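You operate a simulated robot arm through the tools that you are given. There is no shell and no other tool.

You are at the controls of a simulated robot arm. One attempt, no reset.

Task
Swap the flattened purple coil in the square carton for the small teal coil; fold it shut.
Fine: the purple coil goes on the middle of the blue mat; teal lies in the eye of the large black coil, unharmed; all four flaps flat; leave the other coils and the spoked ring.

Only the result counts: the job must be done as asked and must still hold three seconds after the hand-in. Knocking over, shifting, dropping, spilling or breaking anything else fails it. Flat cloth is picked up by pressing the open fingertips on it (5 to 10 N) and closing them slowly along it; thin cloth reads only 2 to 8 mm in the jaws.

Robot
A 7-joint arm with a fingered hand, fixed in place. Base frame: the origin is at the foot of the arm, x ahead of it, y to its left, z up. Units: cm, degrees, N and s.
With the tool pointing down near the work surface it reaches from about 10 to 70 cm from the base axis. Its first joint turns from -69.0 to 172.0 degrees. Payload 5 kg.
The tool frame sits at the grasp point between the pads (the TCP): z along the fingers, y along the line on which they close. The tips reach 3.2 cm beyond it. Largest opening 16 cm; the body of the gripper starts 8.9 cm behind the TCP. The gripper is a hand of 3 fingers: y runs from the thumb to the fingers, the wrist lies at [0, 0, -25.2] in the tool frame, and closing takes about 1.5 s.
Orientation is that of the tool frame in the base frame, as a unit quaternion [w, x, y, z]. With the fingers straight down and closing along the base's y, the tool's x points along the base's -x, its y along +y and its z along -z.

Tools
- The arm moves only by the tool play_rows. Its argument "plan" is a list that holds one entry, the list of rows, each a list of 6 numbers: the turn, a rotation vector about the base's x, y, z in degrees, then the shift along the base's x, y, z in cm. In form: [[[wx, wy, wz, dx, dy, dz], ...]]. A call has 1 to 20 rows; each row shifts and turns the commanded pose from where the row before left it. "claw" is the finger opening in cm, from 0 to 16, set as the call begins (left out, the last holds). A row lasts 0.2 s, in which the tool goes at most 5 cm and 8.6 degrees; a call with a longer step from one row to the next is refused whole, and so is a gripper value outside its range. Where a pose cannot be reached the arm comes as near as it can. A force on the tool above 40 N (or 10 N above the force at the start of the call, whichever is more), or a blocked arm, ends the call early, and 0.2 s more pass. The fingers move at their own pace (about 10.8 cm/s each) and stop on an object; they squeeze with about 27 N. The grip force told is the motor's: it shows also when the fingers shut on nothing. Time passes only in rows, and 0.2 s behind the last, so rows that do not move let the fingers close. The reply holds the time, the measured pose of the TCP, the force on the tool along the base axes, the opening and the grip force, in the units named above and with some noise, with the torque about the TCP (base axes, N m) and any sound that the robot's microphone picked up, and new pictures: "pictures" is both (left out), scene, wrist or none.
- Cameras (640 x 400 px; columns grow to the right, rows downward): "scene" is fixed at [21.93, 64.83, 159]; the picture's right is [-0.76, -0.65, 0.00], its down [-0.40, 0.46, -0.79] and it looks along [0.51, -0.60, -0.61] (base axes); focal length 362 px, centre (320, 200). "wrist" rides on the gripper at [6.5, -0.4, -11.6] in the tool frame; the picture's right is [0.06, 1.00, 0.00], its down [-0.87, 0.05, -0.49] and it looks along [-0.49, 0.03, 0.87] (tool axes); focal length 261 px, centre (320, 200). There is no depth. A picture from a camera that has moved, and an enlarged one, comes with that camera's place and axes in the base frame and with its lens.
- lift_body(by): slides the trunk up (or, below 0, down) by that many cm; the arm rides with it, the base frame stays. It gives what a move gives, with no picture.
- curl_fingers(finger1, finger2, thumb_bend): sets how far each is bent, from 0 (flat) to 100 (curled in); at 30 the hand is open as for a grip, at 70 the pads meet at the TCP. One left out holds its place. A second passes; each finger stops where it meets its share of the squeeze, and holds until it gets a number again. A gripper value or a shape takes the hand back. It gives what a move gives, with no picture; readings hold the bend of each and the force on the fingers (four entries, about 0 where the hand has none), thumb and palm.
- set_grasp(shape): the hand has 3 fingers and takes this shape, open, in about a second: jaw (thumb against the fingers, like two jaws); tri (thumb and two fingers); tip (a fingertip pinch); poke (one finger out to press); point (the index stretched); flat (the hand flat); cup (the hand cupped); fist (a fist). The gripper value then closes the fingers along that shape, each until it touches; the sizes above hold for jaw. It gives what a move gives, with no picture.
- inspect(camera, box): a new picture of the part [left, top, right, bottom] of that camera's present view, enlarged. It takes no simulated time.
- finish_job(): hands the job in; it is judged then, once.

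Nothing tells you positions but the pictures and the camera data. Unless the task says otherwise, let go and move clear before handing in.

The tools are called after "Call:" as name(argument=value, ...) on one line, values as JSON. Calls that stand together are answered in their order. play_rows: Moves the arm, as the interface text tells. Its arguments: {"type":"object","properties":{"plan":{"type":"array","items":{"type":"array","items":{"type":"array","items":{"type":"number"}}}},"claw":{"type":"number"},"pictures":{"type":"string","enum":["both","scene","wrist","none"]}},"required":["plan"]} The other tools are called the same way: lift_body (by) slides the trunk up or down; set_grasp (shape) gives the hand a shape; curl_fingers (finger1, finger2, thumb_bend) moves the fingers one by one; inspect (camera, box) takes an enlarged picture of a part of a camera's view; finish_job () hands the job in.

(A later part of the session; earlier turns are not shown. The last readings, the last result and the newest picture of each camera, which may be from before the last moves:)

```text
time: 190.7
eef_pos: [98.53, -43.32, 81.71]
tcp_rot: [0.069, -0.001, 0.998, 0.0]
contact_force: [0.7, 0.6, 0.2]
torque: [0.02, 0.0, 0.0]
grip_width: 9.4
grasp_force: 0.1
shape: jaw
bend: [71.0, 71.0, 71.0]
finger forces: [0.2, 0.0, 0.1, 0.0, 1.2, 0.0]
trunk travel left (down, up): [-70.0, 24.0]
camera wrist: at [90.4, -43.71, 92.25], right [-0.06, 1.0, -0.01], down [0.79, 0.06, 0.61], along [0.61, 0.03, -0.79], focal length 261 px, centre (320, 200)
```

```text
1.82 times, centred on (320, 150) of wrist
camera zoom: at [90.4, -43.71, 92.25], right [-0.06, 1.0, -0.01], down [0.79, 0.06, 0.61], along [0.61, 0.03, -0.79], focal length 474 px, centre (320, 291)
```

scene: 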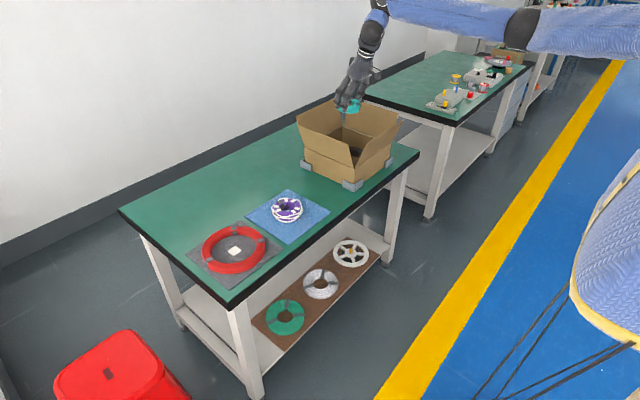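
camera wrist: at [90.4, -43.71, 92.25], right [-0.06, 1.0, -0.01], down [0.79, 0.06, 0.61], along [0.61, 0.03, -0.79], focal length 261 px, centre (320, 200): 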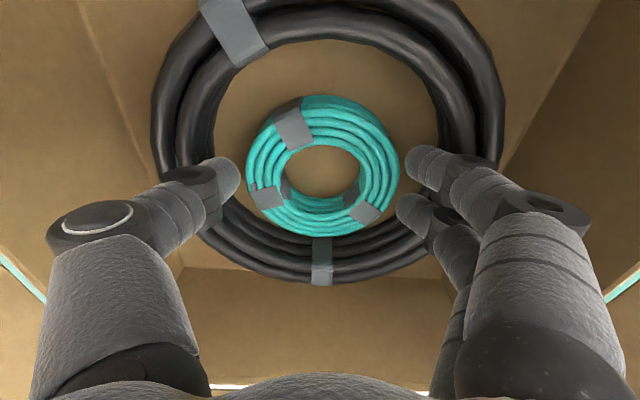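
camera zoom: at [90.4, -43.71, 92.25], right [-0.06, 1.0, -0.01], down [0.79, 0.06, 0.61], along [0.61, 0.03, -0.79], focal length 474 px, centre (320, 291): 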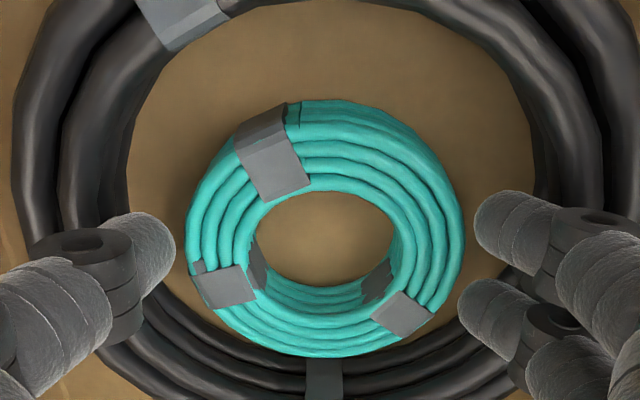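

Teal is resting freely in the black coil's eye. Rising out of the carton.

Call:
play_rows(plan=[[[0, 0, 0, 0, 0, 0.5], [0, 0, 0, 0, 0, 1], [0, 0, 0, 0, 0, 1.5], [0, 0, 0, 0, 0, 2], [0, 0, 0, 0, 0, 2], [0, 0, 0, 0, 0, 2], [0, 0, 0, 0, 0, 2], [0, -1, 0, 0, 0, 2], [0, -1, 0, -0.5, 0, 2], [0, -1, 0, -1, 0, 2], [0, -1, 0, -1, 0, 2], [0, -1, 0, -1, 0, 2], [0, -1, 0, -1, 0, 2], [0, 0, 0, -1, 0, 1], [0, 0, 0, 0, 0, 0]]], pictures="both")

Call:
inspect(camera="wrist", box=[180, 0, 460, 240])

Call:
inspect(camera="scene", box=[280, 80, 420, 200])

```text
time: 193.9
eef_pos: [93.04, -43.18, 105.63]
tcp_rot: [0.122, 0.0, 0.993, 0.0]
contact_force: [0.2, 0.6, -0.2]
torque: [0.01, 0.03, -0.02]
grip_width: 9.49
grasp_force: 0.0
shape: jaw
bend: [71.0, 71.0, 71.0]
finger forces: [0.0, 0.0, 0.0, 0.1, 0.0, 0.0]
trunk travel left (down, up): [-70.0, 24.0]
camera wrist: at [83.84, -43.75, 115.37], right [-0.06, 1.0, -0.02], down [0.72, 0.05, 0.69], along [0.69, 0.03, -0.73], focal length 261 px, centre (320, 200)
```

scene: 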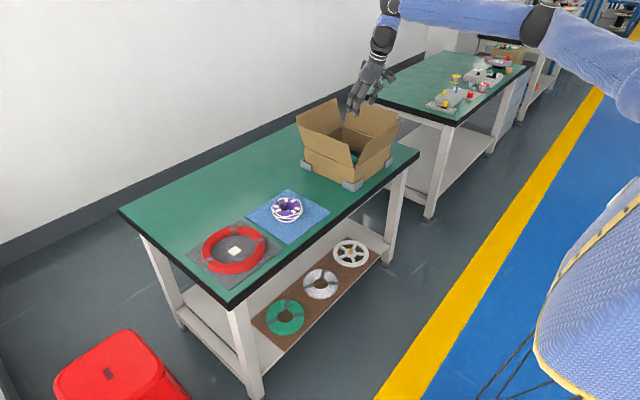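
wrist: 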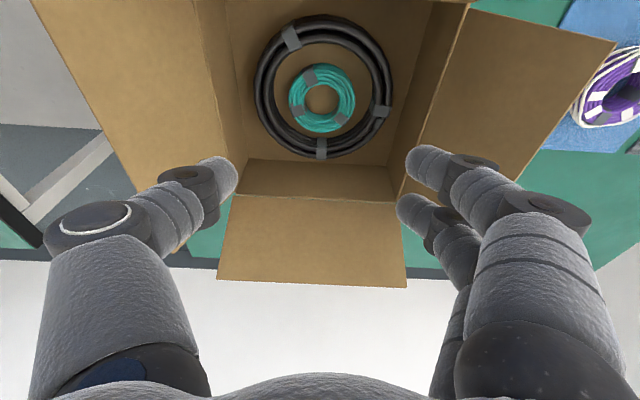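

```text
1.67 times, centred on (320, 120) of wrist
camera zoom: at [83.84, -43.75, 115.37], right [-0.06, 1.0, -0.02], down [0.72, 0.05, 0.69], along [0.69, 0.03, -0.73], focal length 434 px, centre (320, 333)
```

zoom: 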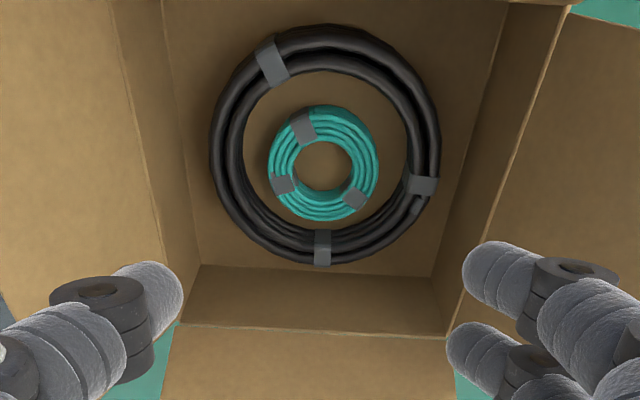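

```text
3.33 times, centred on (350, 140) of scene
camera zoom: at [21.93, 64.83, 159.0], right [-0.76, -0.65, 0.0], down [-0.4, 0.46, -0.79], along [0.51, -0.6, -0.61], focal length 1208 px, centre (220, 400)
```

zoom: 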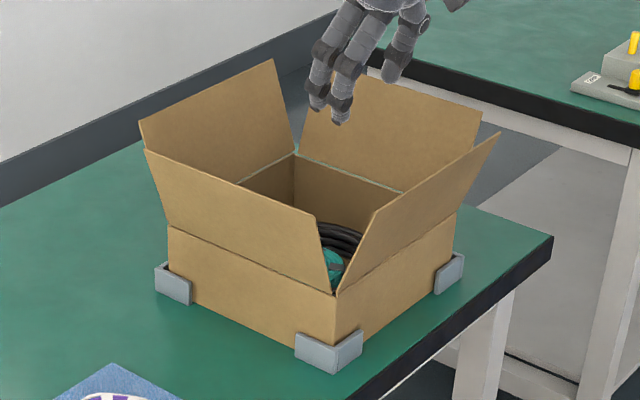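

Teal lies well inside the black eye. Now the flaps: I'll close the fingers and start with the right one (y≈−30), pushing it from outside, to learn how the flaps behave.

Call:
play_rows(plan=[[[0, 0, 0, 0, 2, 0], [0, 0, 0, 0, 3, 0], [0, 0, 0, 0.5, 3, 0], [0, 0, 0, 0.5, 3, 0], [0, 0, 0, 0.5, 3, 0], [0, 0, 0, 0.5, 3, 0], [0, 0, 0, 0.5, 3, 0], [0, 0, 0, 0.5, 3, 0], [0, 0, 0, 0.5, 2, 0], [0, 0, 0, 0, 0, -2], [0, 0, 0, 0, 0, -2], [0, 0, 0, 0, 0, -2], [0, 0, 0, 0, 0, -2], [0, 0, 0, 0, 0, -2], [0, 0, 0, 0, 0, -1.5], [0, 0, 0, 0, 0, 0]]], claw=0, pictures="both")

Call:
inspect(camera="scene", box=[270, 80, 410, 200])

```text
time: 197.3
eef_pos: [96.57, -18.28, 94.03]
tcp_rot: [0.123, 0.001, 0.992, -0.001]
contact_force: [0.5, -0.2, 0.0]
torque: [0.0, -0.02, 0.02]
grip_width: 0.01
grasp_force: 26.8
shape: jaw
bend: [65.0, 65.0, 67.0]
finger forces: [0.0, 0.0, 0.1, 0.0, 0.0, 0.0]
trunk travel left (down, up): [-70.0, 24.0]
camera wrist: at [87.31, -18.72, 103.73], right [-0.06, 1.0, -0.02], down [0.72, 0.06, 0.69], along [0.69, 0.03, -0.73], focal length 261 px, centre (320, 200)
```

scene: 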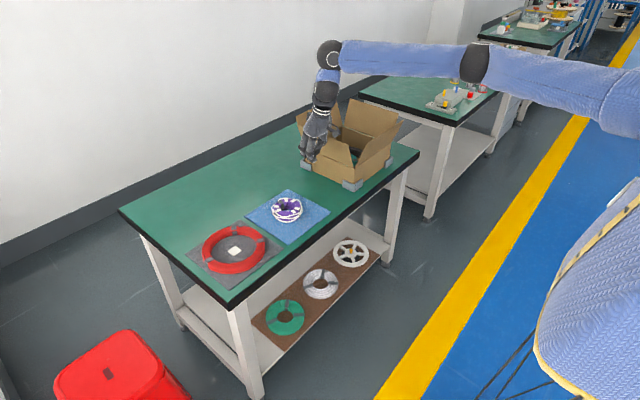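
wrist: 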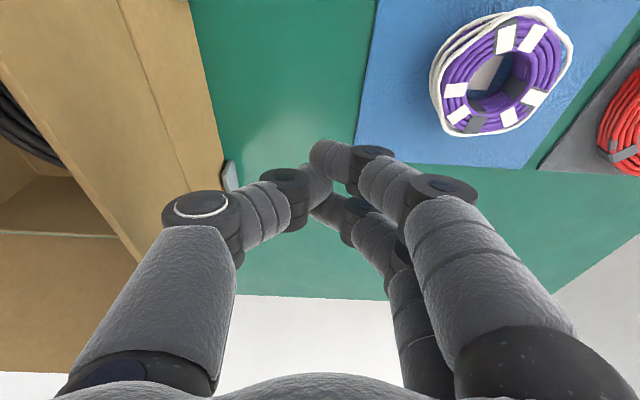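

```text
3.33 times, centred on (340, 140) of scene
camera zoom: at [21.93, 64.83, 159.0], right [-0.76, -0.65, 0.0], down [-0.4, 0.46, -0.79], along [0.51, -0.6, -0.61], focal length 1208 px, centre (253, 400)
```

zoom: 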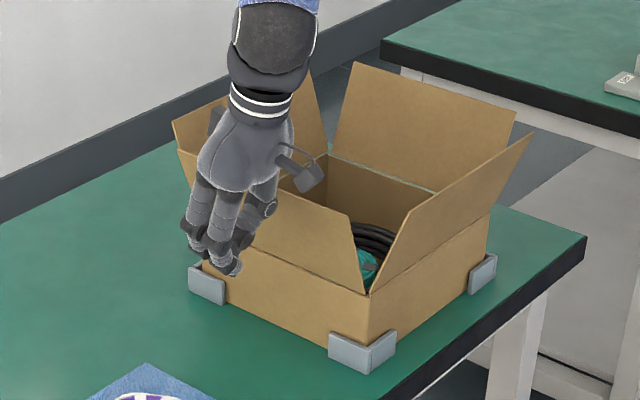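

Positioned outside the right flap. Pushing it inward gently.

Call:
play_rows(plan=[[[0, 0, 0, 0, -1, 0], [0, 0, 0, 0, -1, 0], [0, 0, 0, 0, -1, 0], [0, 0, 0, 0, -1, 0], [0, 0, 0, 0, -1, 0], [0, 0, 0, 0, -1, 0], [0, 0, 0, 0, 0, 0]]], pictures="wrist")

Call:
inspect(camera="scene", box=[270, 80, 410, 200])

```text
time: 198.9
eef_pos: [96.48, -24.19, 94.28]
tcp_rot: [0.121, 0.0, 0.993, -0.001]
contact_force: [0.2, -0.3, 0.1]
torque: [-0.01, -0.02, -0.02]
grip_width: 0.01
grasp_force: 27.7
shape: jaw
bend: [65.0, 65.0, 67.0]
finger forces: [0.0, 0.0, 0.1, 0.0, 0.0, 0.0]
trunk travel left (down, up): [-70.0, 24.0]
camera wrist: at [87.37, -24.68, 103.86], right [-0.06, 1.0, -0.02], down [0.72, 0.06, 0.69], along [0.69, 0.03, -0.73], focal length 261 px, centre (320, 200)
```

wrist: 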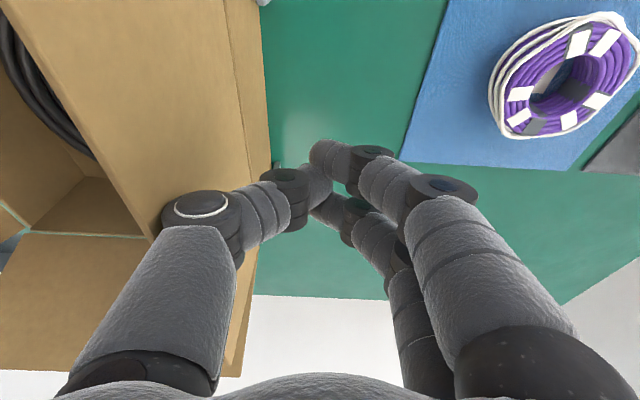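

```text
3.33 times, centred on (340, 140) of scene
camera zoom: at [21.93, 64.83, 159.0], right [-0.76, -0.65, 0.0], down [-0.4, 0.46, -0.79], along [0.51, -0.6, -0.61], focal length 1208 px, centre (253, 400)
```

zoom: 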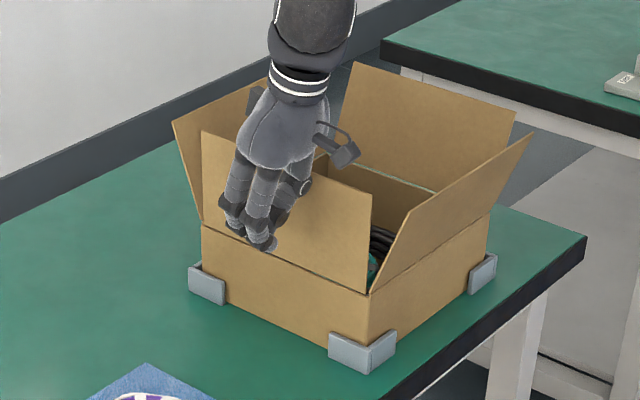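

The flap follows with almost no resistance. Continuing past vertical.

Call:
play_rows(plan=[[[0, 0, 0, 0, -1, 0], [0, 0, 0, 0, -1, 0], [0, 0, 0, 0, -1, 0], [0, 0, 0, 0, -1, 0.3], [0, 0, 0, 0, -1, 0.3], [0, 0, 0, 0, -1, 0.3], [0, 0, 0, 0, 0, 0]]], pictures="wrist")

Call:
inspect(camera="scene", box=[270, 80, 410, 200])

```text
time: 200.5
eef_pos: [96.56, -30.28, 95.06]
tcp_rot: [0.122, 0.0, 0.993, -0.001]
contact_force: [-0.3, 0.1, 0.3]
torque: [0.02, 0.03, -0.01]
grip_width: 0.0
grasp_force: 26.6
shape: jaw
bend: [65.0, 65.0, 67.0]
finger forces: [0.1, 0.1, 0.0, 0.0, 0.0, 0.1]
trunk travel left (down, up): [-70.0, 24.0]
camera wrist: at [87.4, -30.78, 104.7], right [-0.06, 1.0, -0.02], down [0.72, 0.06, 0.69], along [0.69, 0.03, -0.73], focal length 261 px, centre (320, 200)
```

wrist: 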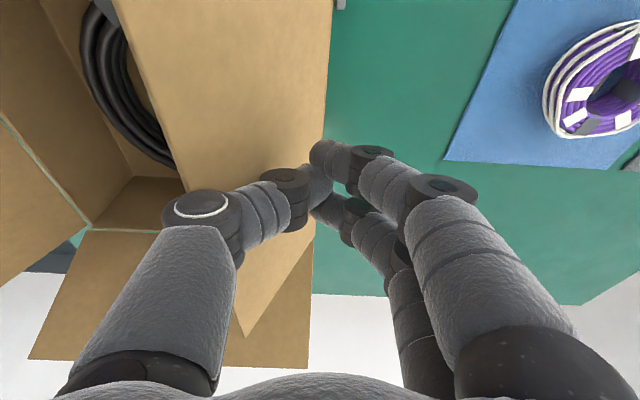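

```text
3.33 times, centred on (340, 140) of scene
camera zoom: at [21.93, 64.83, 159.0], right [-0.76, -0.65, 0.0], down [-0.4, 0.46, -0.79], along [0.51, -0.6, -0.61], focal length 1208 px, centre (253, 400)
```

zoom: 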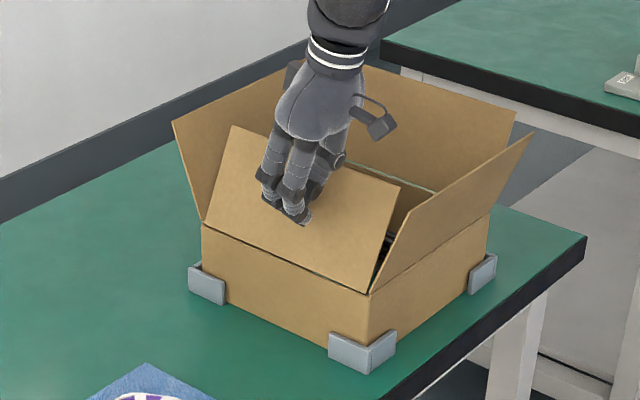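

The flap now leans inward. I'll follow it inward and down to lay it flat.

Call:
play_rows(plan=[[[0, 0, 0, 0, -1, -0.2], [0, 0, 0, 0, -1, -0.3], [0, 0, 0, 0, -1, -0.5], [0, 0, 0, 0, -1, -0.6], [0, 0, 0, 0, -1, -0.8], [0, 0, 0, 0, -1, -0.8], [0, 0, 0, 0, -0.5, -0.8], [0, 0, 0, 0, -0.5, -0.8], [0, 0, 0, 0, 0, 0]]], pictures="wrist")

Call:
inspect(camera="scene", box=[270, 80, 410, 200])

```text
time: 202.5
eef_pos: [96.58, -37.39, 90.39]
tcp_rot: [0.123, 0.0, 0.992, 0.0]
contact_force: [-0.5, -0.4, 0.3]
torque: [-0.01, -0.03, -0.01]
grip_width: 0.01
grasp_force: 27.3
shape: jaw
bend: [65.0, 65.0, 67.0]
finger forces: [0.0, 0.1, 0.0, 0.0, 0.1, 0.0]
trunk travel left (down, up): [-70.0, 24.0]
camera wrist: at [87.35, -37.76, 99.98], right [-0.06, 1.0, -0.02], down [0.72, 0.06, 0.69], along [0.69, 0.03, -0.73], focal length 261 px, centre (320, 200)
```

wrist: 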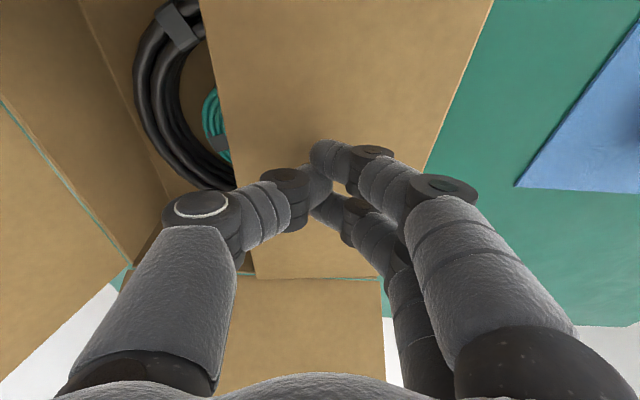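

```text
3.33 times, centred on (340, 140) of scene
camera zoom: at [21.93, 64.83, 159.0], right [-0.76, -0.65, 0.0], down [-0.4, 0.46, -0.79], along [0.51, -0.6, -0.61], focal length 1208 px, centre (253, 400)
```

zoom: 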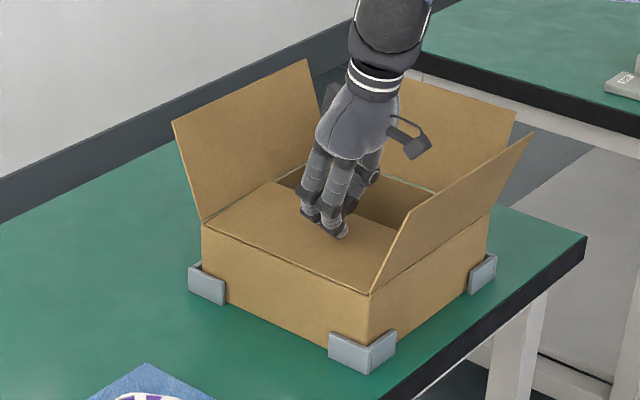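

Nearly flat, and it stays where it's put. Pressing the last bit down gently.

Call:
play_rows(plan=[[[0, 0, 0, 0, -1, -0.4], [0, 0, 0, 0, -1, -0.4], [0, 0, 0, 0, -0.5, -0.4], [0, 0, 0, 0, 0, -0.3], [0, 0, 0, 0, 0, -0.2], [0, 0, 0, 0, 0, 0]]], pictures="wrist")

Call:
inspect(camera="scene", box=[270, 80, 410, 200])

```text
time: 203.8
eef_pos: [96.64, -39.54, 89.4]
tcp_rot: [0.128, 0.0, 0.992, 0.002]
contact_force: [-4.2, 7.4, 21.3]
torque: [0.29, 0.4, -0.11]
grip_width: 0.0
grasp_force: 27.1
shape: jaw
bend: [69.0, 65.0, 67.0]
finger forces: [35.6, 0.0, 0.1, 0.0, 0.0, 0.0]
trunk travel left (down, up): [-70.0, 24.0]
stopped in row 6: the force on the tool passed its limit at 41 N (the readings are from after the stop); the commanded pose is now the measured one
camera wrist: at [87.36, -40.0, 98.92], right [-0.06, 1.0, -0.01], down [0.72, 0.05, 0.7], along [0.69, 0.04, -0.72], focal length 261 px, centre (320, 200)
```

wrist: 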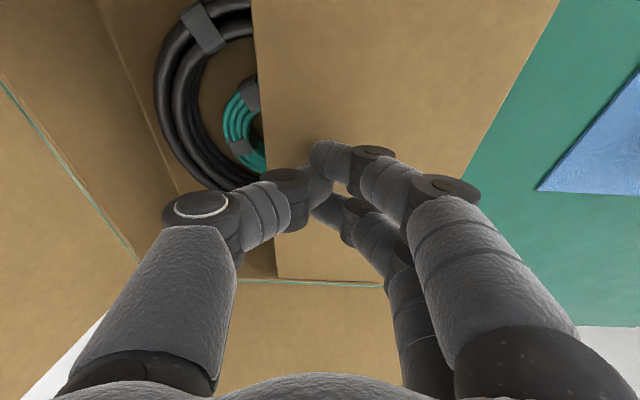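

```text
3.33 times, centred on (340, 140) of scene
camera zoom: at [21.93, 64.83, 159.0], right [-0.76, -0.65, 0.0], down [-0.4, 0.46, -0.79], along [0.51, -0.6, -0.61], focal length 1208 px, centre (253, 400)
```

zoom: 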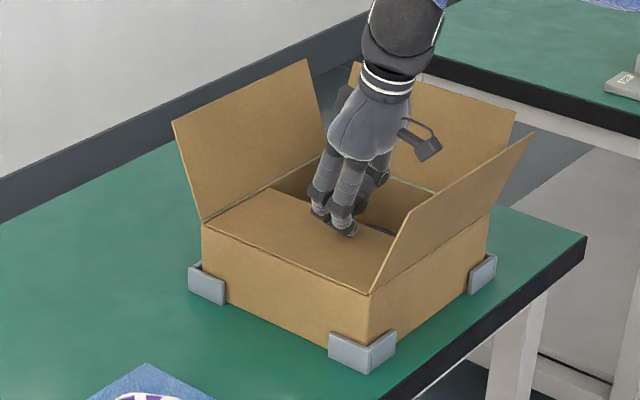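

The right flap is flat against its stop. I'll rise and go over to the outside of the left flap (y≈−56).

Call:
play_rows(plan=[[[0, 0, 0, 0, 0, 1], [0, 0, 0, 0, 0, 2], [0, 0, 0, 0, 0, 2.5], [0, 0, 0, 0, 0, 2.5], [0, 0, 0, 0, 0, 2.5], [0, 0, 0, -0.5, 0, 2.5], [0, 0, 0, -1, 0, 2.5], [0, 0, 0, -1, -2.5, 0.5], [0, 0, 0, -1, -3, 0], [0, 0, 0, -1, -3, 0], [0, 0, 0, -1, -3, 0], [0, 0, 0, -1, -3, 0], [0, 0, 0, -1, -3, 0], [0, 0, 0, -0.5, -3, 0], [0, 0, 0, 0, -3, 0], [0, 0, 0, 0, -3, 0], [0, 0, 0, 0, -3, 0], [0, 0, 0, 0, 0, 0]]], pictures="both")

Call:
inspect(camera="scene", box=[280, 60, 420, 200])

```text
time: 207.6
eef_pos: [88.73, -69.16, 104.96]
tcp_rot: [0.125, -0.001, 0.992, 0.002]
contact_force: [-0.7, -0.2, 0.6]
torque: [-0.04, -0.01, 0.04]
grip_width: 0.0
grasp_force: 27.0
shape: jaw
bend: [66.0, 65.0, 67.0]
finger forces: [0.0, 0.0, 0.0, 0.0, 0.0, 0.0]
trunk travel left (down, up): [-70.0, 24.0]
camera wrist: at [79.37, -69.61, 114.56], right [-0.06, 1.0, -0.01], down [0.72, 0.05, 0.69], along [0.69, 0.03, -0.72], focal length 261 px, centre (320, 200)
```

scene: 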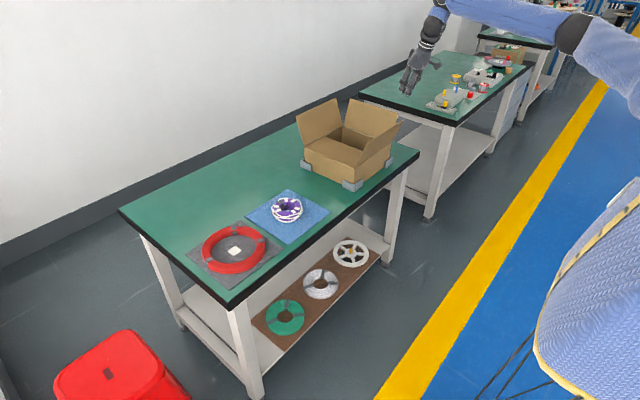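
wrist: 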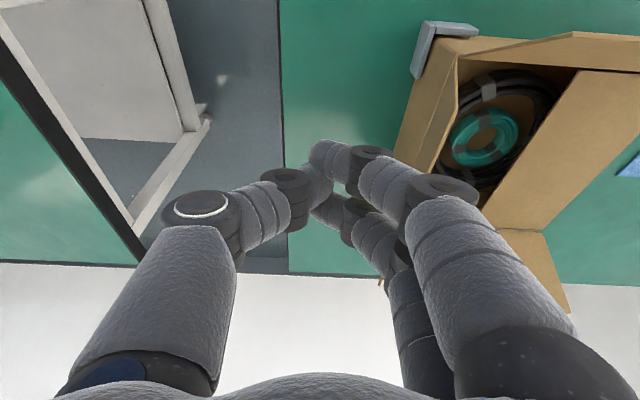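

```text
2.86 times, centred on (350, 130) of scene
camera zoom: at [21.93, 64.83, 159.0], right [-0.76, -0.65, 0.0], down [-0.4, 0.46, -0.79], along [0.51, -0.6, -0.61], focal length 1035 px, centre (234, 400)
```

zoom: 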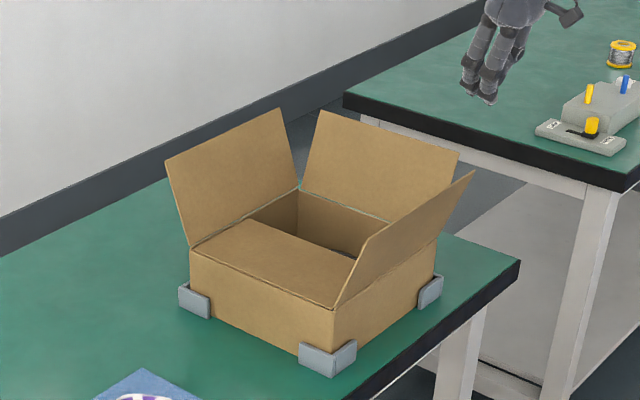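

The hand is outside the left flap. Going down and pushing it inward (+y).

Call:
play_rows(plan=[[[0, 0, 0, 0.5, 0, -2], [0, 0, 0, 0.5, 0, -2], [0, 0, 0, 0.3, 0, -2], [0, 0, 0, 0, 0, -2], [0, 0, 0, 0, 0, -2], [0, 0, 0, 0, 0, -1], [0, 0, 0, 0, 1, 0], [0, 0, 0, 0, 1, 0], [0, 0, 0, 0, 1, 0], [0, 0, 0, 0, 1, 0], [0, 0, 0, 0, 1, 0], [0, 0, 0, 0, 0, 0]]], pictures="wrist")

Call:
inspect(camera="scene", box=[290, 60, 430, 200])

```text
time: 210.2
eef_pos: [90.02, -64.13, 94.13]
tcp_rot: [0.125, 0.001, 0.992, 0.001]
contact_force: [0.2, 0.8, -0.3]
torque: [0.03, -0.01, -0.03]
grip_width: 0.0
grasp_force: 26.6
shape: jaw
bend: [66.0, 65.0, 67.0]
finger forces: [0.0, 0.0, 0.1, 0.1, 0.0, 0.1]
trunk travel left (down, up): [-70.0, 24.0]
camera wrist: at [80.75, -64.64, 103.62], right [-0.06, 1.0, -0.01], down [0.72, 0.05, 0.69], along [0.69, 0.03, -0.72], focal length 261 px, centre (320, 200)
```

wrist: 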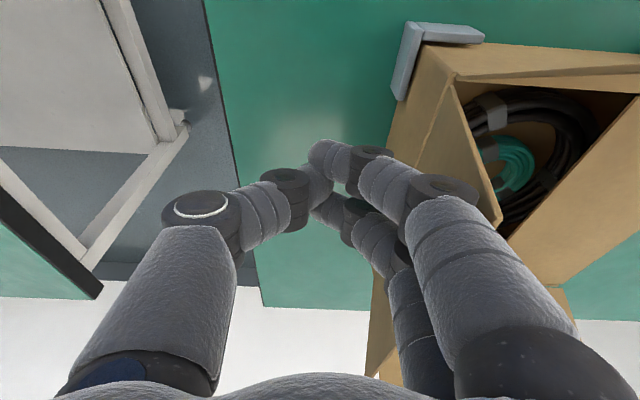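

```text
2.86 times, centred on (360, 130) of scene
camera zoom: at [21.93, 64.83, 159.0], right [-0.76, -0.65, 0.0], down [-0.4, 0.46, -0.79], along [0.51, -0.6, -0.61], focal length 1035 px, centre (206, 400)
```

zoom: 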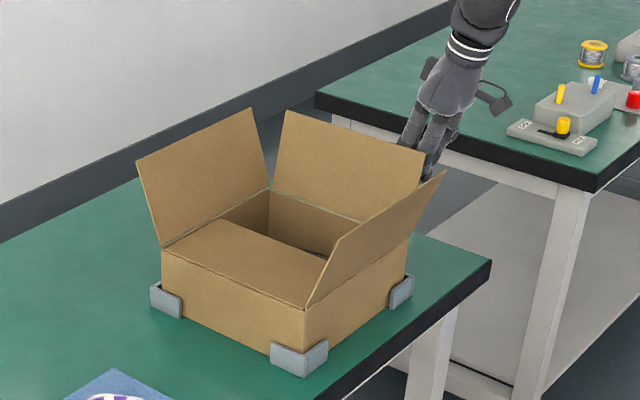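

Pushing the left flap inward.

Call:
play_rows(plan=[[[0, 0, 0, 0, 1, 0], [0, 0, 0, 0, 1, 0], [0, 0, 0, 0, 1, 0], [0, 0, 0, 0, 1, 0], [0, 0, 0, 0, 1, 0], [0, 0, 0, 0, 1, 0], [0, 0, 0, 0, 1, 0.3], [0, 0, 0, 0, 1, 0.3], [0, 0, 0, 0, 1, 0.3], [0, 0, 0, 0, 0, 0]]], pictures="wrist")

Call:
inspect(camera="scene", box=[290, 60, 430, 200])

```text
time: 212.4
eef_pos: [89.98, -55.2, 94.82]
tcp_rot: [0.126, 0.0, 0.992, 0.001]
contact_force: [-0.6, -0.6, 0.8]
torque: [0.0, 0.02, -0.01]
grip_width: 0.03
grasp_force: 26.7
shape: jaw
bend: [66.0, 65.0, 67.0]
finger forces: [0.1, 0.0, 0.0, 0.0, 0.0, 0.0]
trunk travel left (down, up): [-70.0, 24.0]
camera wrist: at [80.75, -55.62, 104.32], right [-0.06, 1.0, -0.01], down [0.72, 0.05, 0.69], along [0.69, 0.03, -0.72], focal length 261 px, centre (320, 200)
```

wrist: 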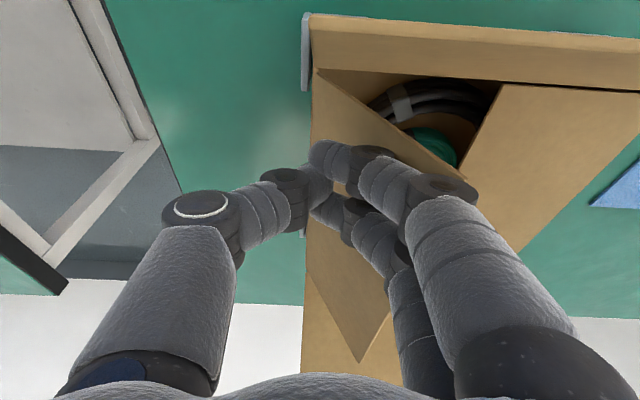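

```text
2.86 times, centred on (360, 130) of scene
camera zoom: at [21.93, 64.83, 159.0], right [-0.76, -0.65, 0.0], down [-0.4, 0.46, -0.79], along [0.51, -0.6, -0.61], focal length 1035 px, centre (206, 400)
```

zoom: 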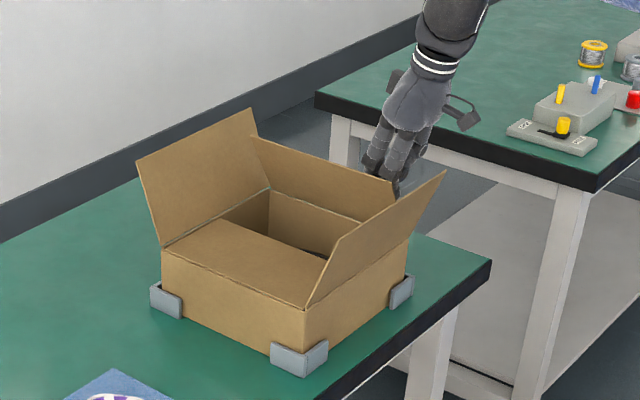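

Following it inward and down.

Call:
play_rows(plan=[[[0, 0, 0, 0, 1, -0.3], [0, 0, 0, 0, 1, -0.5], [0, 0, 0, 0, 1, -0.6], [0, 0, 0, 0, 1, -0.8], [0, 0, 0, 0, 1, -0.8], [0, 0, 0, 0, 1, -0.8], [0, 0, 0, 0, 1, -0.6], [0, 0, 0, 0, 0.8, -0.4], [0, 0, 0, 0, 0.5, -0.3], [0, 0, 0, 0, 0, -0.2], [0, 0, 0, 0, 0, 0]]], pictures="wrist")

Call:
inspect(camera="scene", box=[290, 60, 430, 200])

```text
time: 214.8
eef_pos: [89.95, -46.73, 89.55]
tcp_rot: [0.126, 0.0, 0.992, 0.002]
contact_force: [-0.6, -0.1, 1.3]
torque: [0.01, 0.02, -0.04]
grip_width: 0.03
grasp_force: 27.1
shape: jaw
bend: [66.0, 65.0, 67.0]
finger forces: [0.0, 0.0, 0.0, 0.0, 0.1, 0.0]
trunk travel left (down, up): [-70.0, 24.0]
camera wrist: at [80.74, -47.31, 99.11], right [-0.06, 1.0, -0.01], down [0.72, 0.05, 0.69], along [0.69, 0.03, -0.72], focal length 261 px, centre (320, 200)
```

wrist: 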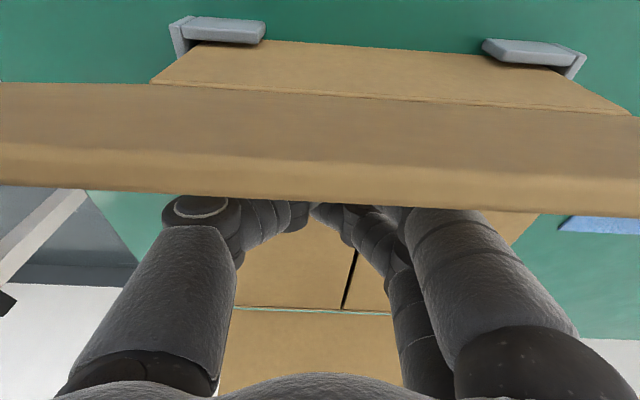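

```text
2.86 times, centred on (360, 130) of scene
camera zoom: at [21.93, 64.83, 159.0], right [-0.76, -0.65, 0.0], down [-0.4, 0.46, -0.79], along [0.51, -0.6, -0.61], focal length 1035 px, centre (206, 400)
```

zoom: 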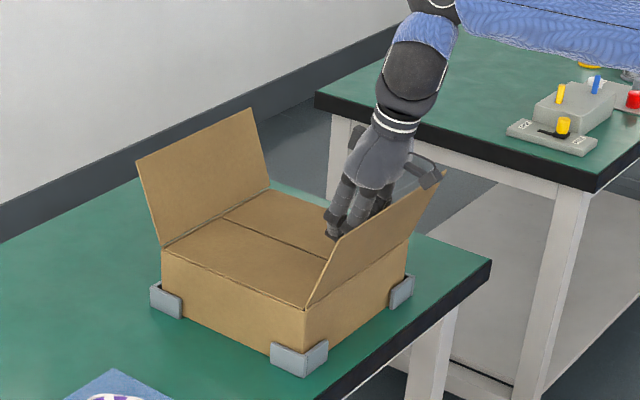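

Both side flaps are nearly flat. One more small press, then rise.

Call:
play_rows(plan=[[[0, 0, 0, 0, 0, -0.15], [0, 0, 0, 0, 0, -0.15], [0, 0, 0, 0, 0, -0.1], [0, 0, 0, 0, 0, 0]]], pictures="none")

Call:
inspect(camera="scene", box=[310, 110, 390, 180])

```text
time: 215.8
eef_pos: [90.04, -46.73, 89.45]
tcp_rot: [0.126, 0.0, 0.992, 0.001]
contact_force: [5.1, 3.3, 20.0]
torque: [0.09, 0.08, 0.02]
grip_width: 0.0
grasp_force: 27.1
shape: jaw
bend: [68.0, 65.0, 67.0]
finger forces: [37.7, 0.0, 0.0, 0.1, 0.1, 0.1]
trunk travel left (down, up): [-70.0, 24.0]
```

```text
5.71 times, centred on (350, 145) of scene
camera zoom: at [21.93, 64.83, 159.0], right [-0.76, -0.65, 0.0], down [-0.4, 0.46, -0.79], along [0.51, -0.6, -0.61], focal length 2070 px, centre (149, 514)
```

zoom: 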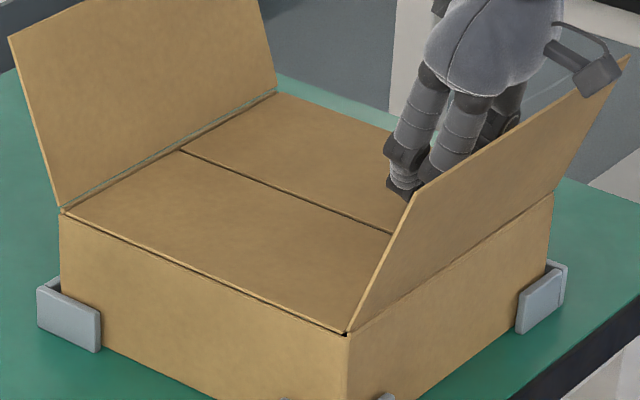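

Both side flaps are flat. Next is the far flap, which must be hooked over its top from above. I'll rise and try the "point" shape, with a single stretched finger.

Call:
play_rows(plan=[[[0, 0, 0, 0, 0, 0.5], [0, 0, 0, 0, 0, 1], [0, 0, 0, 0, 0.5, 2], [0, 0, 0, 0, 0.5, 2], [0, 0, 0, 0, 1, 2], [0, 0, 0, 0, 1, 2.5], [0, 0, 0, 0, 1, 2.5], [0, 0, 0, 0, 1, 2.5], [0, 0, 0, 0, 1, 2.5], [0, 0, 0, 0, 1, 2], [0, 0, 0, 0, 0, 0]]], claw=3, pictures="none")

Call:
set_grasp(shape="point")

Call:
play_rows(plan=[[[0, 0, 0, 0, 0, 0]]], pictures="both")

Call:
inspect(camera="scene", box=[320, 40, 420, 140])

```text
time: 218.2
eef_pos: [90.06, -39.8, 108.69]
tcp_rot: [0.125, 0.0, 0.992, 0.003]
contact_force: [0.2, -0.6, -1.2]
torque: [0.01, 0.02, -0.02]
grip_width: 2.97
grasp_force: 0.0
shape: jaw
bend: [73.0, 73.0, 70.0]
finger forces: [0.0, 0.0, 0.0, 0.0, 0.1, 0.1]
trunk travel left (down, up): [-70.0, 24.0]
```

```text
time: 219.1
eef_pos: [90.13, -39.7, 108.66]
tcp_rot: [0.125, 0.0, 0.992, 0.002]
contact_force: [0.7, -0.7, 1.0]
torque: [0.0, -0.01, 0.02]
grip_width: 0.02
grasp_force: 0.1
shape: point
bend: [12.0, 83.0, 45.0]
finger forces: [0.1, 0.0, 0.0, 0.0, 0.0, 0.0]
trunk travel left (down, up): [-70.0, 24.0]
```

```text
time: 219.5
eef_pos: [90.19, -39.65, 108.58]
tcp_rot: [0.125, 0.0, 0.992, 0.001]
contact_force: [-0.6, 0.4, 0.0]
torque: [0.0, -0.02, 0.0]
grip_width: 0.0
grasp_force: 0.1
shape: point
bend: [12.0, 83.0, 45.0]
finger forces: [0.0, 0.1, 0.0, 0.0, 0.1, 0.0]
trunk travel left (down, up): [-70.0, 24.0]
camera wrist: at [80.84, -40.17, 118.18], right [-0.06, 1.0, -0.01], down [0.72, 0.05, 0.69], along [0.69, 0.03, -0.72], focal length 261 px, centre (320, 200)
```

scene: 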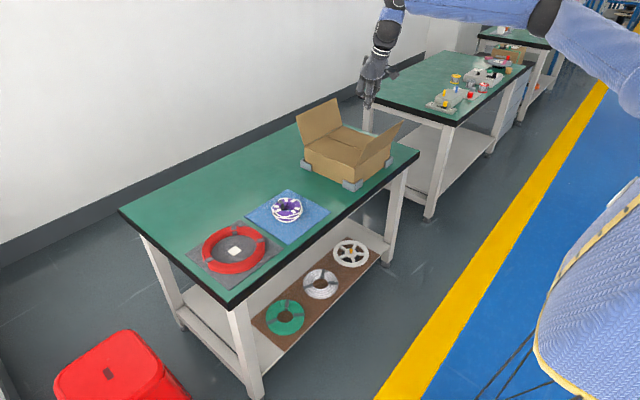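
wrist: 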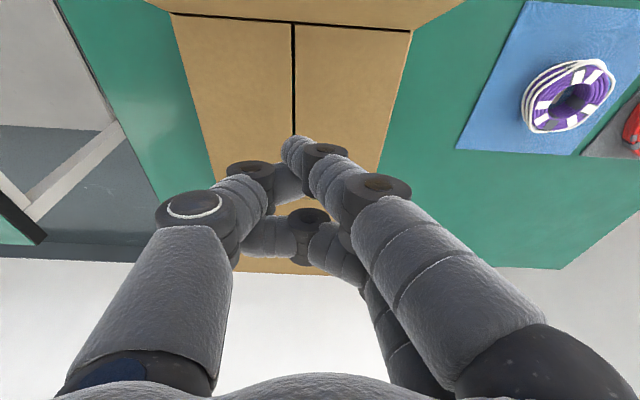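

```text
4.00 times, centred on (370, 90) of scene
camera zoom: at [21.93, 64.83, 159.0], right [-0.76, -0.65, 0.0], down [-0.4, 0.46, -0.79], along [0.51, -0.6, -0.61], focal length 1449 px, centre (120, 640)
```

zoom: 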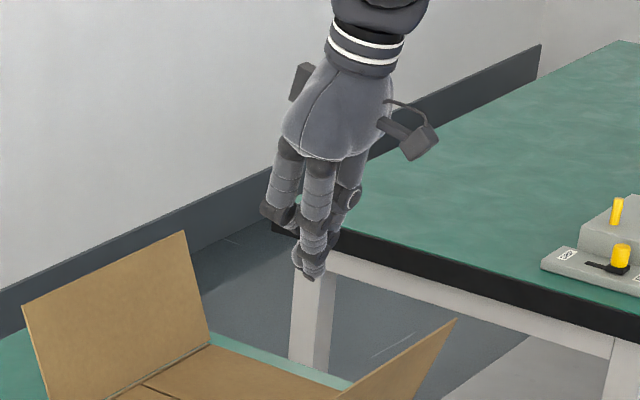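

The single finger reaches about 5.5 cm beyond the TCP. I'll tilt to about 40° and move forward over the far flap's top edge, staying above it.

Call:
play_rows(plan=[[[0, -4.3, 0, 2, 0.5, 0], [0, -4.3, 0, 2, 0.5, 0], [0, -4.3, 0, 2, 0.5, 0], [0, -4.3, 0, 2, 0.5, 0], [0, -4.3, 0, 2, 0.5, 0], [0, -4.3, 0, 2, 0.5, 0], [0, 0, 0, 2.5, 0.5, 0], [0, 0, 0, 2.5, 0.5, 0], [0, 0, 0, 2.5, 0.5, 0], [0, 0, 0, 2.5, 0, 0], [0, 0, 0, 2.5, 0, 0], [0, 0, 0, 2.2, 0, 0], [0, 0, 0, 1.8, 0, 0], [0, 0, 0, 0, 0, 0]]], pictures="both")

Call:
inspect(camera="scene", box=[280, 60, 400, 180])

```text
time: 222.5
eef_pos: [118.7, -35.31, 108.51]
tcp_rot: [0.343, 0.0, 0.939, 0.001]
contact_force: [-0.9, 0.5, -0.3]
torque: [0.03, 0.02, 0.03]
grip_width: 0.0
grasp_force: 0.0
shape: point
bend: [12.0, 84.0, 46.0]
finger forces: [0.0, 0.1, 0.0, 0.0, 0.0, 0.1]
trunk travel left (down, up): [-70.0, 24.0]
camera wrist: at [106.16, -35.85, 113.14], right [-0.05, 1.0, -0.04], down [0.35, 0.05, 0.94], along [0.94, 0.03, -0.35], focal length 261 px, centre (320, 200)
```

scene: 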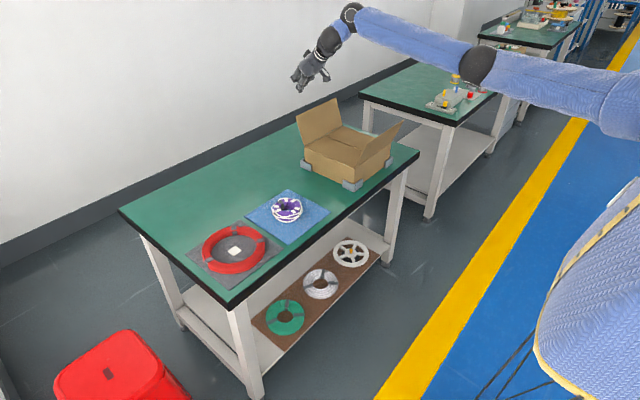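
wrist: 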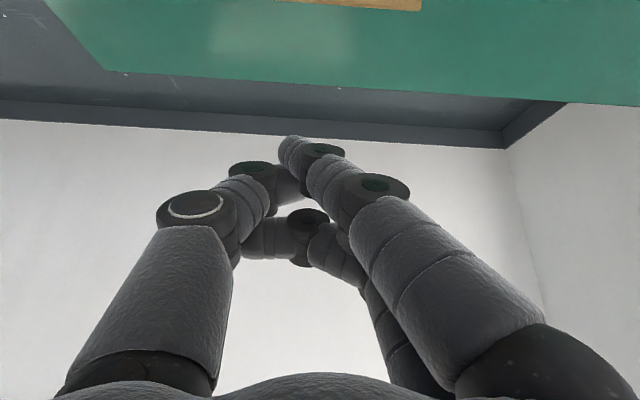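

```text
3.33 times, centred on (340, 120) of scene
camera zoom: at [21.93, 64.83, 159.0], right [-0.76, -0.65, 0.0], down [-0.4, 0.46, -0.79], along [0.51, -0.6, -0.61], focal length 1208 px, centre (253, 467)
```

zoom: 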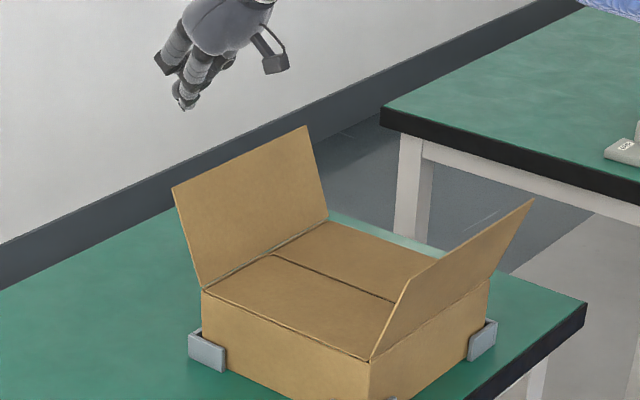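

Reach is ample. I'll steepen the finger to about 25°, move a bit further out, and lower it behind the flap.

Call:
play_rows(plan=[[[0, 4, 0, 0.5, 0, 0], [0, 4, 0, 0.6, 0, 0], [0, 4, 0, 0.6, 0, 0], [0, 3, 0, 0.6, 0, 0], [0, 0, 0, 0, 0, -2], [0, 0, 0, 0, 0, -2], [0, 0, 0, 0, 0, -2], [0, 0, 0, 0, 0, -2], [0, 0, 0, 0, 0, -1.5], [0, 0, 0, 0, 0, 0]]], pictures="wrist")

Call:
inspect(camera="scene", box=[280, 70, 400, 190])

```text
time: 224.7
eef_pos: [120.11, -35.45, 98.94]
tcp_rot: [0.243, -0.001, 0.97, 0.001]
contact_force: [-0.2, -1.2, -0.5]
torque: [-0.02, -0.03, 0.01]
grip_width: 0.0
grasp_force: 0.0
shape: point
bend: [12.0, 84.0, 46.0]
finger forces: [0.0, 0.0, 0.0, 0.0, 0.0, 0.0]
out of reach, approached as far as the arm can: row 4
trunk travel left (down, up): [-70.0, 24.0]
camera wrist: at [108.97, -35.93, 106.12], right [-0.06, 1.0, -0.03], down [0.53, 0.05, 0.84], along [0.84, 0.03, -0.54], focal length 261 px, centre (320, 200)
```

wrist: 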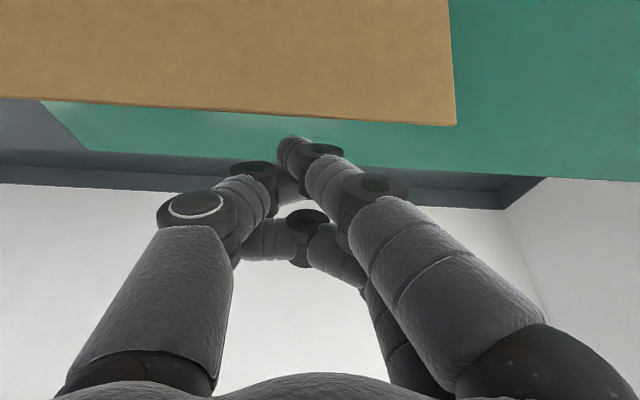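

```text
3.33 times, centred on (340, 130) of scene
camera zoom: at [21.93, 64.83, 159.0], right [-0.76, -0.65, 0.0], down [-0.4, 0.46, -0.79], along [0.51, -0.6, -0.61], focal length 1208 px, centre (253, 433)
```

zoom: 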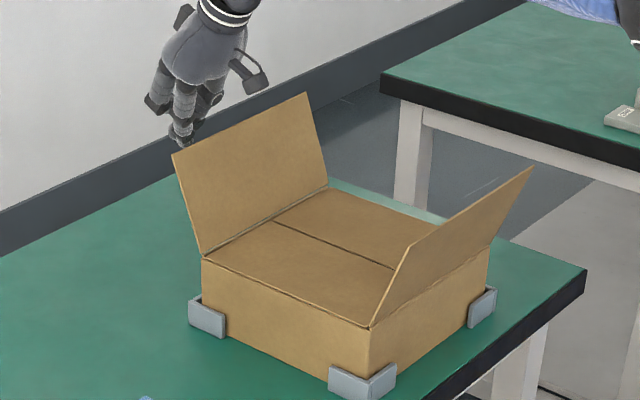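

The finger is behind the flap's top edge. Lowering 2.5 cm more, then pulling back toward the robot.

Call:
play_rows(plan=[[[0, 0, 0, 0, 0, -1], [0, 0, 0, 0, 0, -1], [0, 0, 0, 0, 0, -0.5], [0, 0, 0, -1, 0, 0], [0, 0, 0, -1, 0, 0], [0, 0, 0, -1, 0, 0], [0, 0, 0, -1, 0, 0], [0, 0, 0, -1, 0, 0], [0, 0, 0, -1, 0, 0], [0, 0, 0, 0, 0, 0]]], pictures="wrist")

Call:
inspect(camera="scene", box=[280, 70, 400, 190])

```text
time: 226.9
eef_pos: [114.26, -35.32, 96.62]
tcp_rot: [0.243, 0.001, 0.97, 0.0]
contact_force: [0.4, -0.2, 0.9]
torque: [-0.08, -0.02, -0.01]
grip_width: 0.0
grasp_force: 0.1
shape: point
bend: [12.0, 85.0, 46.0]
finger forces: [0.0, 0.0, 0.1, 0.0, 0.1, 0.0]
trunk travel left (down, up): [-70.0, 24.0]
camera wrist: at [102.93, -35.8, 103.74], right [-0.06, 1.0, -0.03], down [0.53, 0.05, 0.84], along [0.84, 0.03, -0.54], focal length 261 px, centre (320, 200)
```

wrist: 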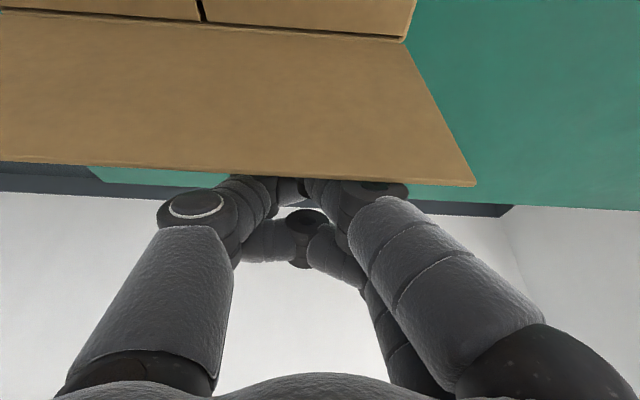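

```text
3.33 times, centred on (340, 130) of scene
camera zoom: at [21.93, 64.83, 159.0], right [-0.76, -0.65, 0.0], down [-0.4, 0.46, -0.79], along [0.51, -0.6, -0.61], focal length 1208 px, centre (253, 433)
```

zoom: 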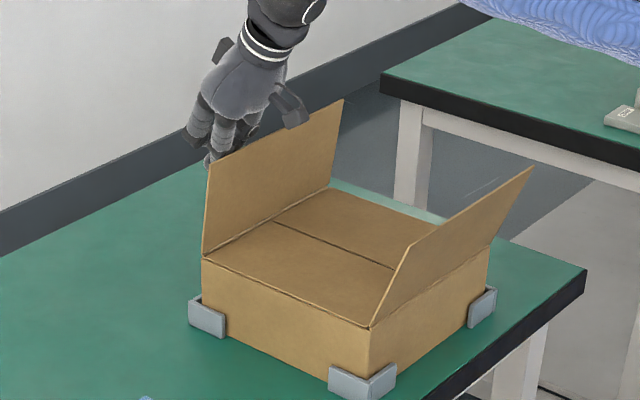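

The flap is about vertical. Pulling further so it leans inward.

Call:
play_rows(plan=[[[0, 0, 0, -1, 0, 0.1], [0, 0, 0, -1, 0, 0.1], [0, 0, 0, -1, 0, 0], [0, 0, 0, -1, 0, 0], [0, 0, 0, -1, 0, -0.2], [0, 0, 0, -1, 0, -0.2], [0, 0, 0, 0, 0, 0]]], pictures="wrist")

Call:
inspect(camera="scene", box=[280, 70, 400, 190])

```text
time: 228.5
eef_pos: [108.28, -35.12, 96.36]
tcp_rot: [0.244, 0.0, 0.97, 0.001]
contact_force: [-0.2, -0.4, -0.9]
torque: [0.02, 0.01, 0.01]
grip_width: 0.03
grasp_force: 0.1
shape: point
bend: [12.0, 85.0, 47.0]
finger forces: [0.0, 0.1, 0.0, 0.0, 0.1, 0.0]
trunk travel left (down, up): [-70.0, 24.0]
camera wrist: at [96.97, -35.66, 103.45], right [-0.06, 1.0, -0.03], down [0.53, 0.05, 0.84], along [0.84, 0.03, -0.54], focal length 261 px, centre (320, 200)
```

wrist: 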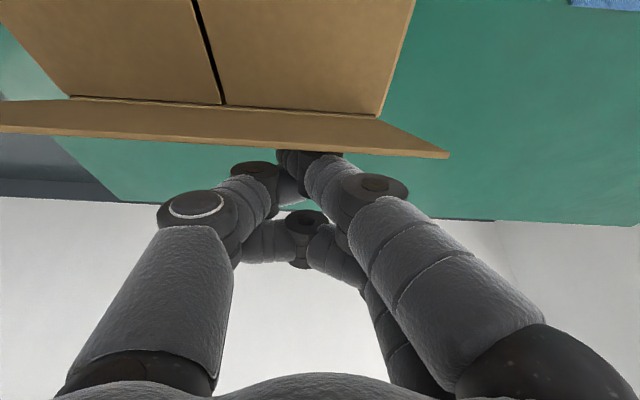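

```text
3.33 times, centred on (340, 130) of scene
camera zoom: at [21.93, 64.83, 159.0], right [-0.76, -0.65, 0.0], down [-0.4, 0.46, -0.79], along [0.51, -0.6, -0.61], focal length 1208 px, centre (253, 433)
```

zoom: 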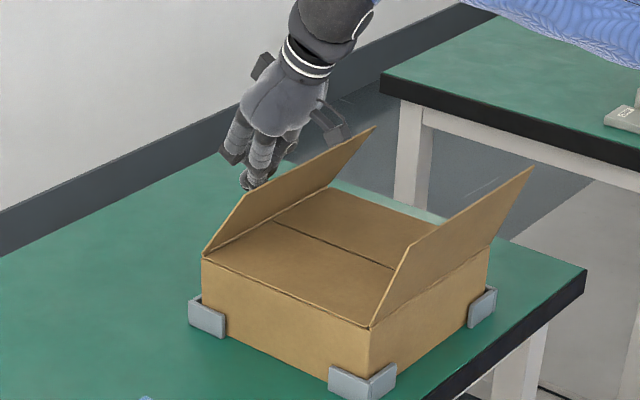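

Leaning inward nicely. Following it down.

Call:
play_rows(plan=[[[0, 0, 0, -1, 0, -0.3], [0, 0, 0, -1, 0, -0.5], [0, 0, 0, -1, 0, -0.7], [0, 0, 0, -1, 0, -0.8], [0, 0, 0, -0.8, 0, -0.8], [0, 0, 0, -0.5, 0, -0.6], [0, 0, 0, 0, 0, 0]]], pictures="wrist")

Call:
inspect(camera="scene", box=[280, 70, 400, 190])

```text
time: 230.1
eef_pos: [102.73, -35.37, 92.65]
tcp_rot: [0.244, 0.0, 0.97, 0.0]
contact_force: [0.5, -0.8, 0.2]
torque: [0.01, 0.01, 0.0]
grip_width: 0.01
grasp_force: 0.0
shape: point
bend: [12.0, 86.0, 47.0]
finger forces: [0.0, 0.0, 0.0, 0.0, 0.1, 0.0]
trunk travel left (down, up): [-70.0, 24.0]
camera wrist: at [91.54, -35.77, 99.79], right [-0.06, 1.0, -0.03], down [0.53, 0.05, 0.84], along [0.84, 0.03, -0.54], focal length 261 px, centre (320, 200)
```

wrist: 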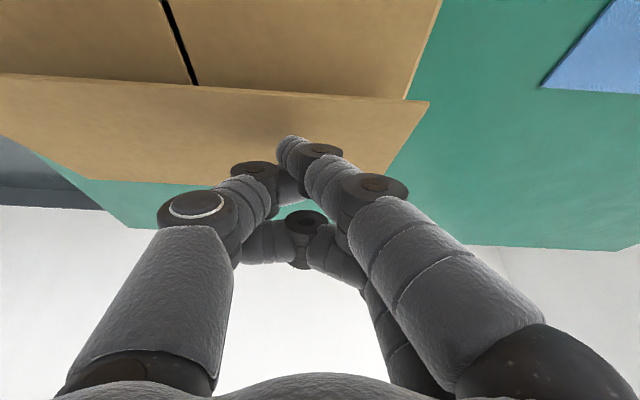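

```text
3.33 times, centred on (340, 130) of scene
camera zoom: at [21.93, 64.83, 159.0], right [-0.76, -0.65, 0.0], down [-0.4, 0.46, -0.79], along [0.51, -0.6, -0.61], focal length 1208 px, centre (253, 433)
```

zoom: 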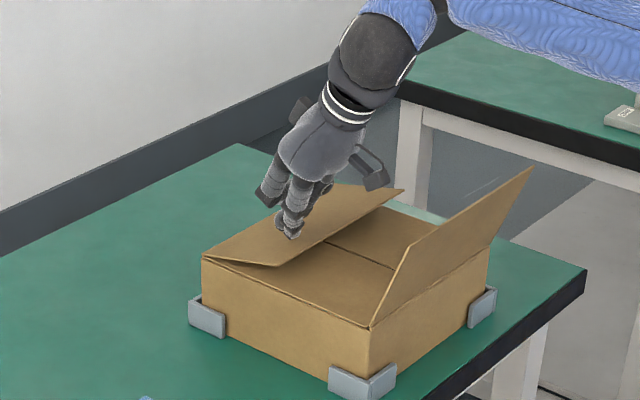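

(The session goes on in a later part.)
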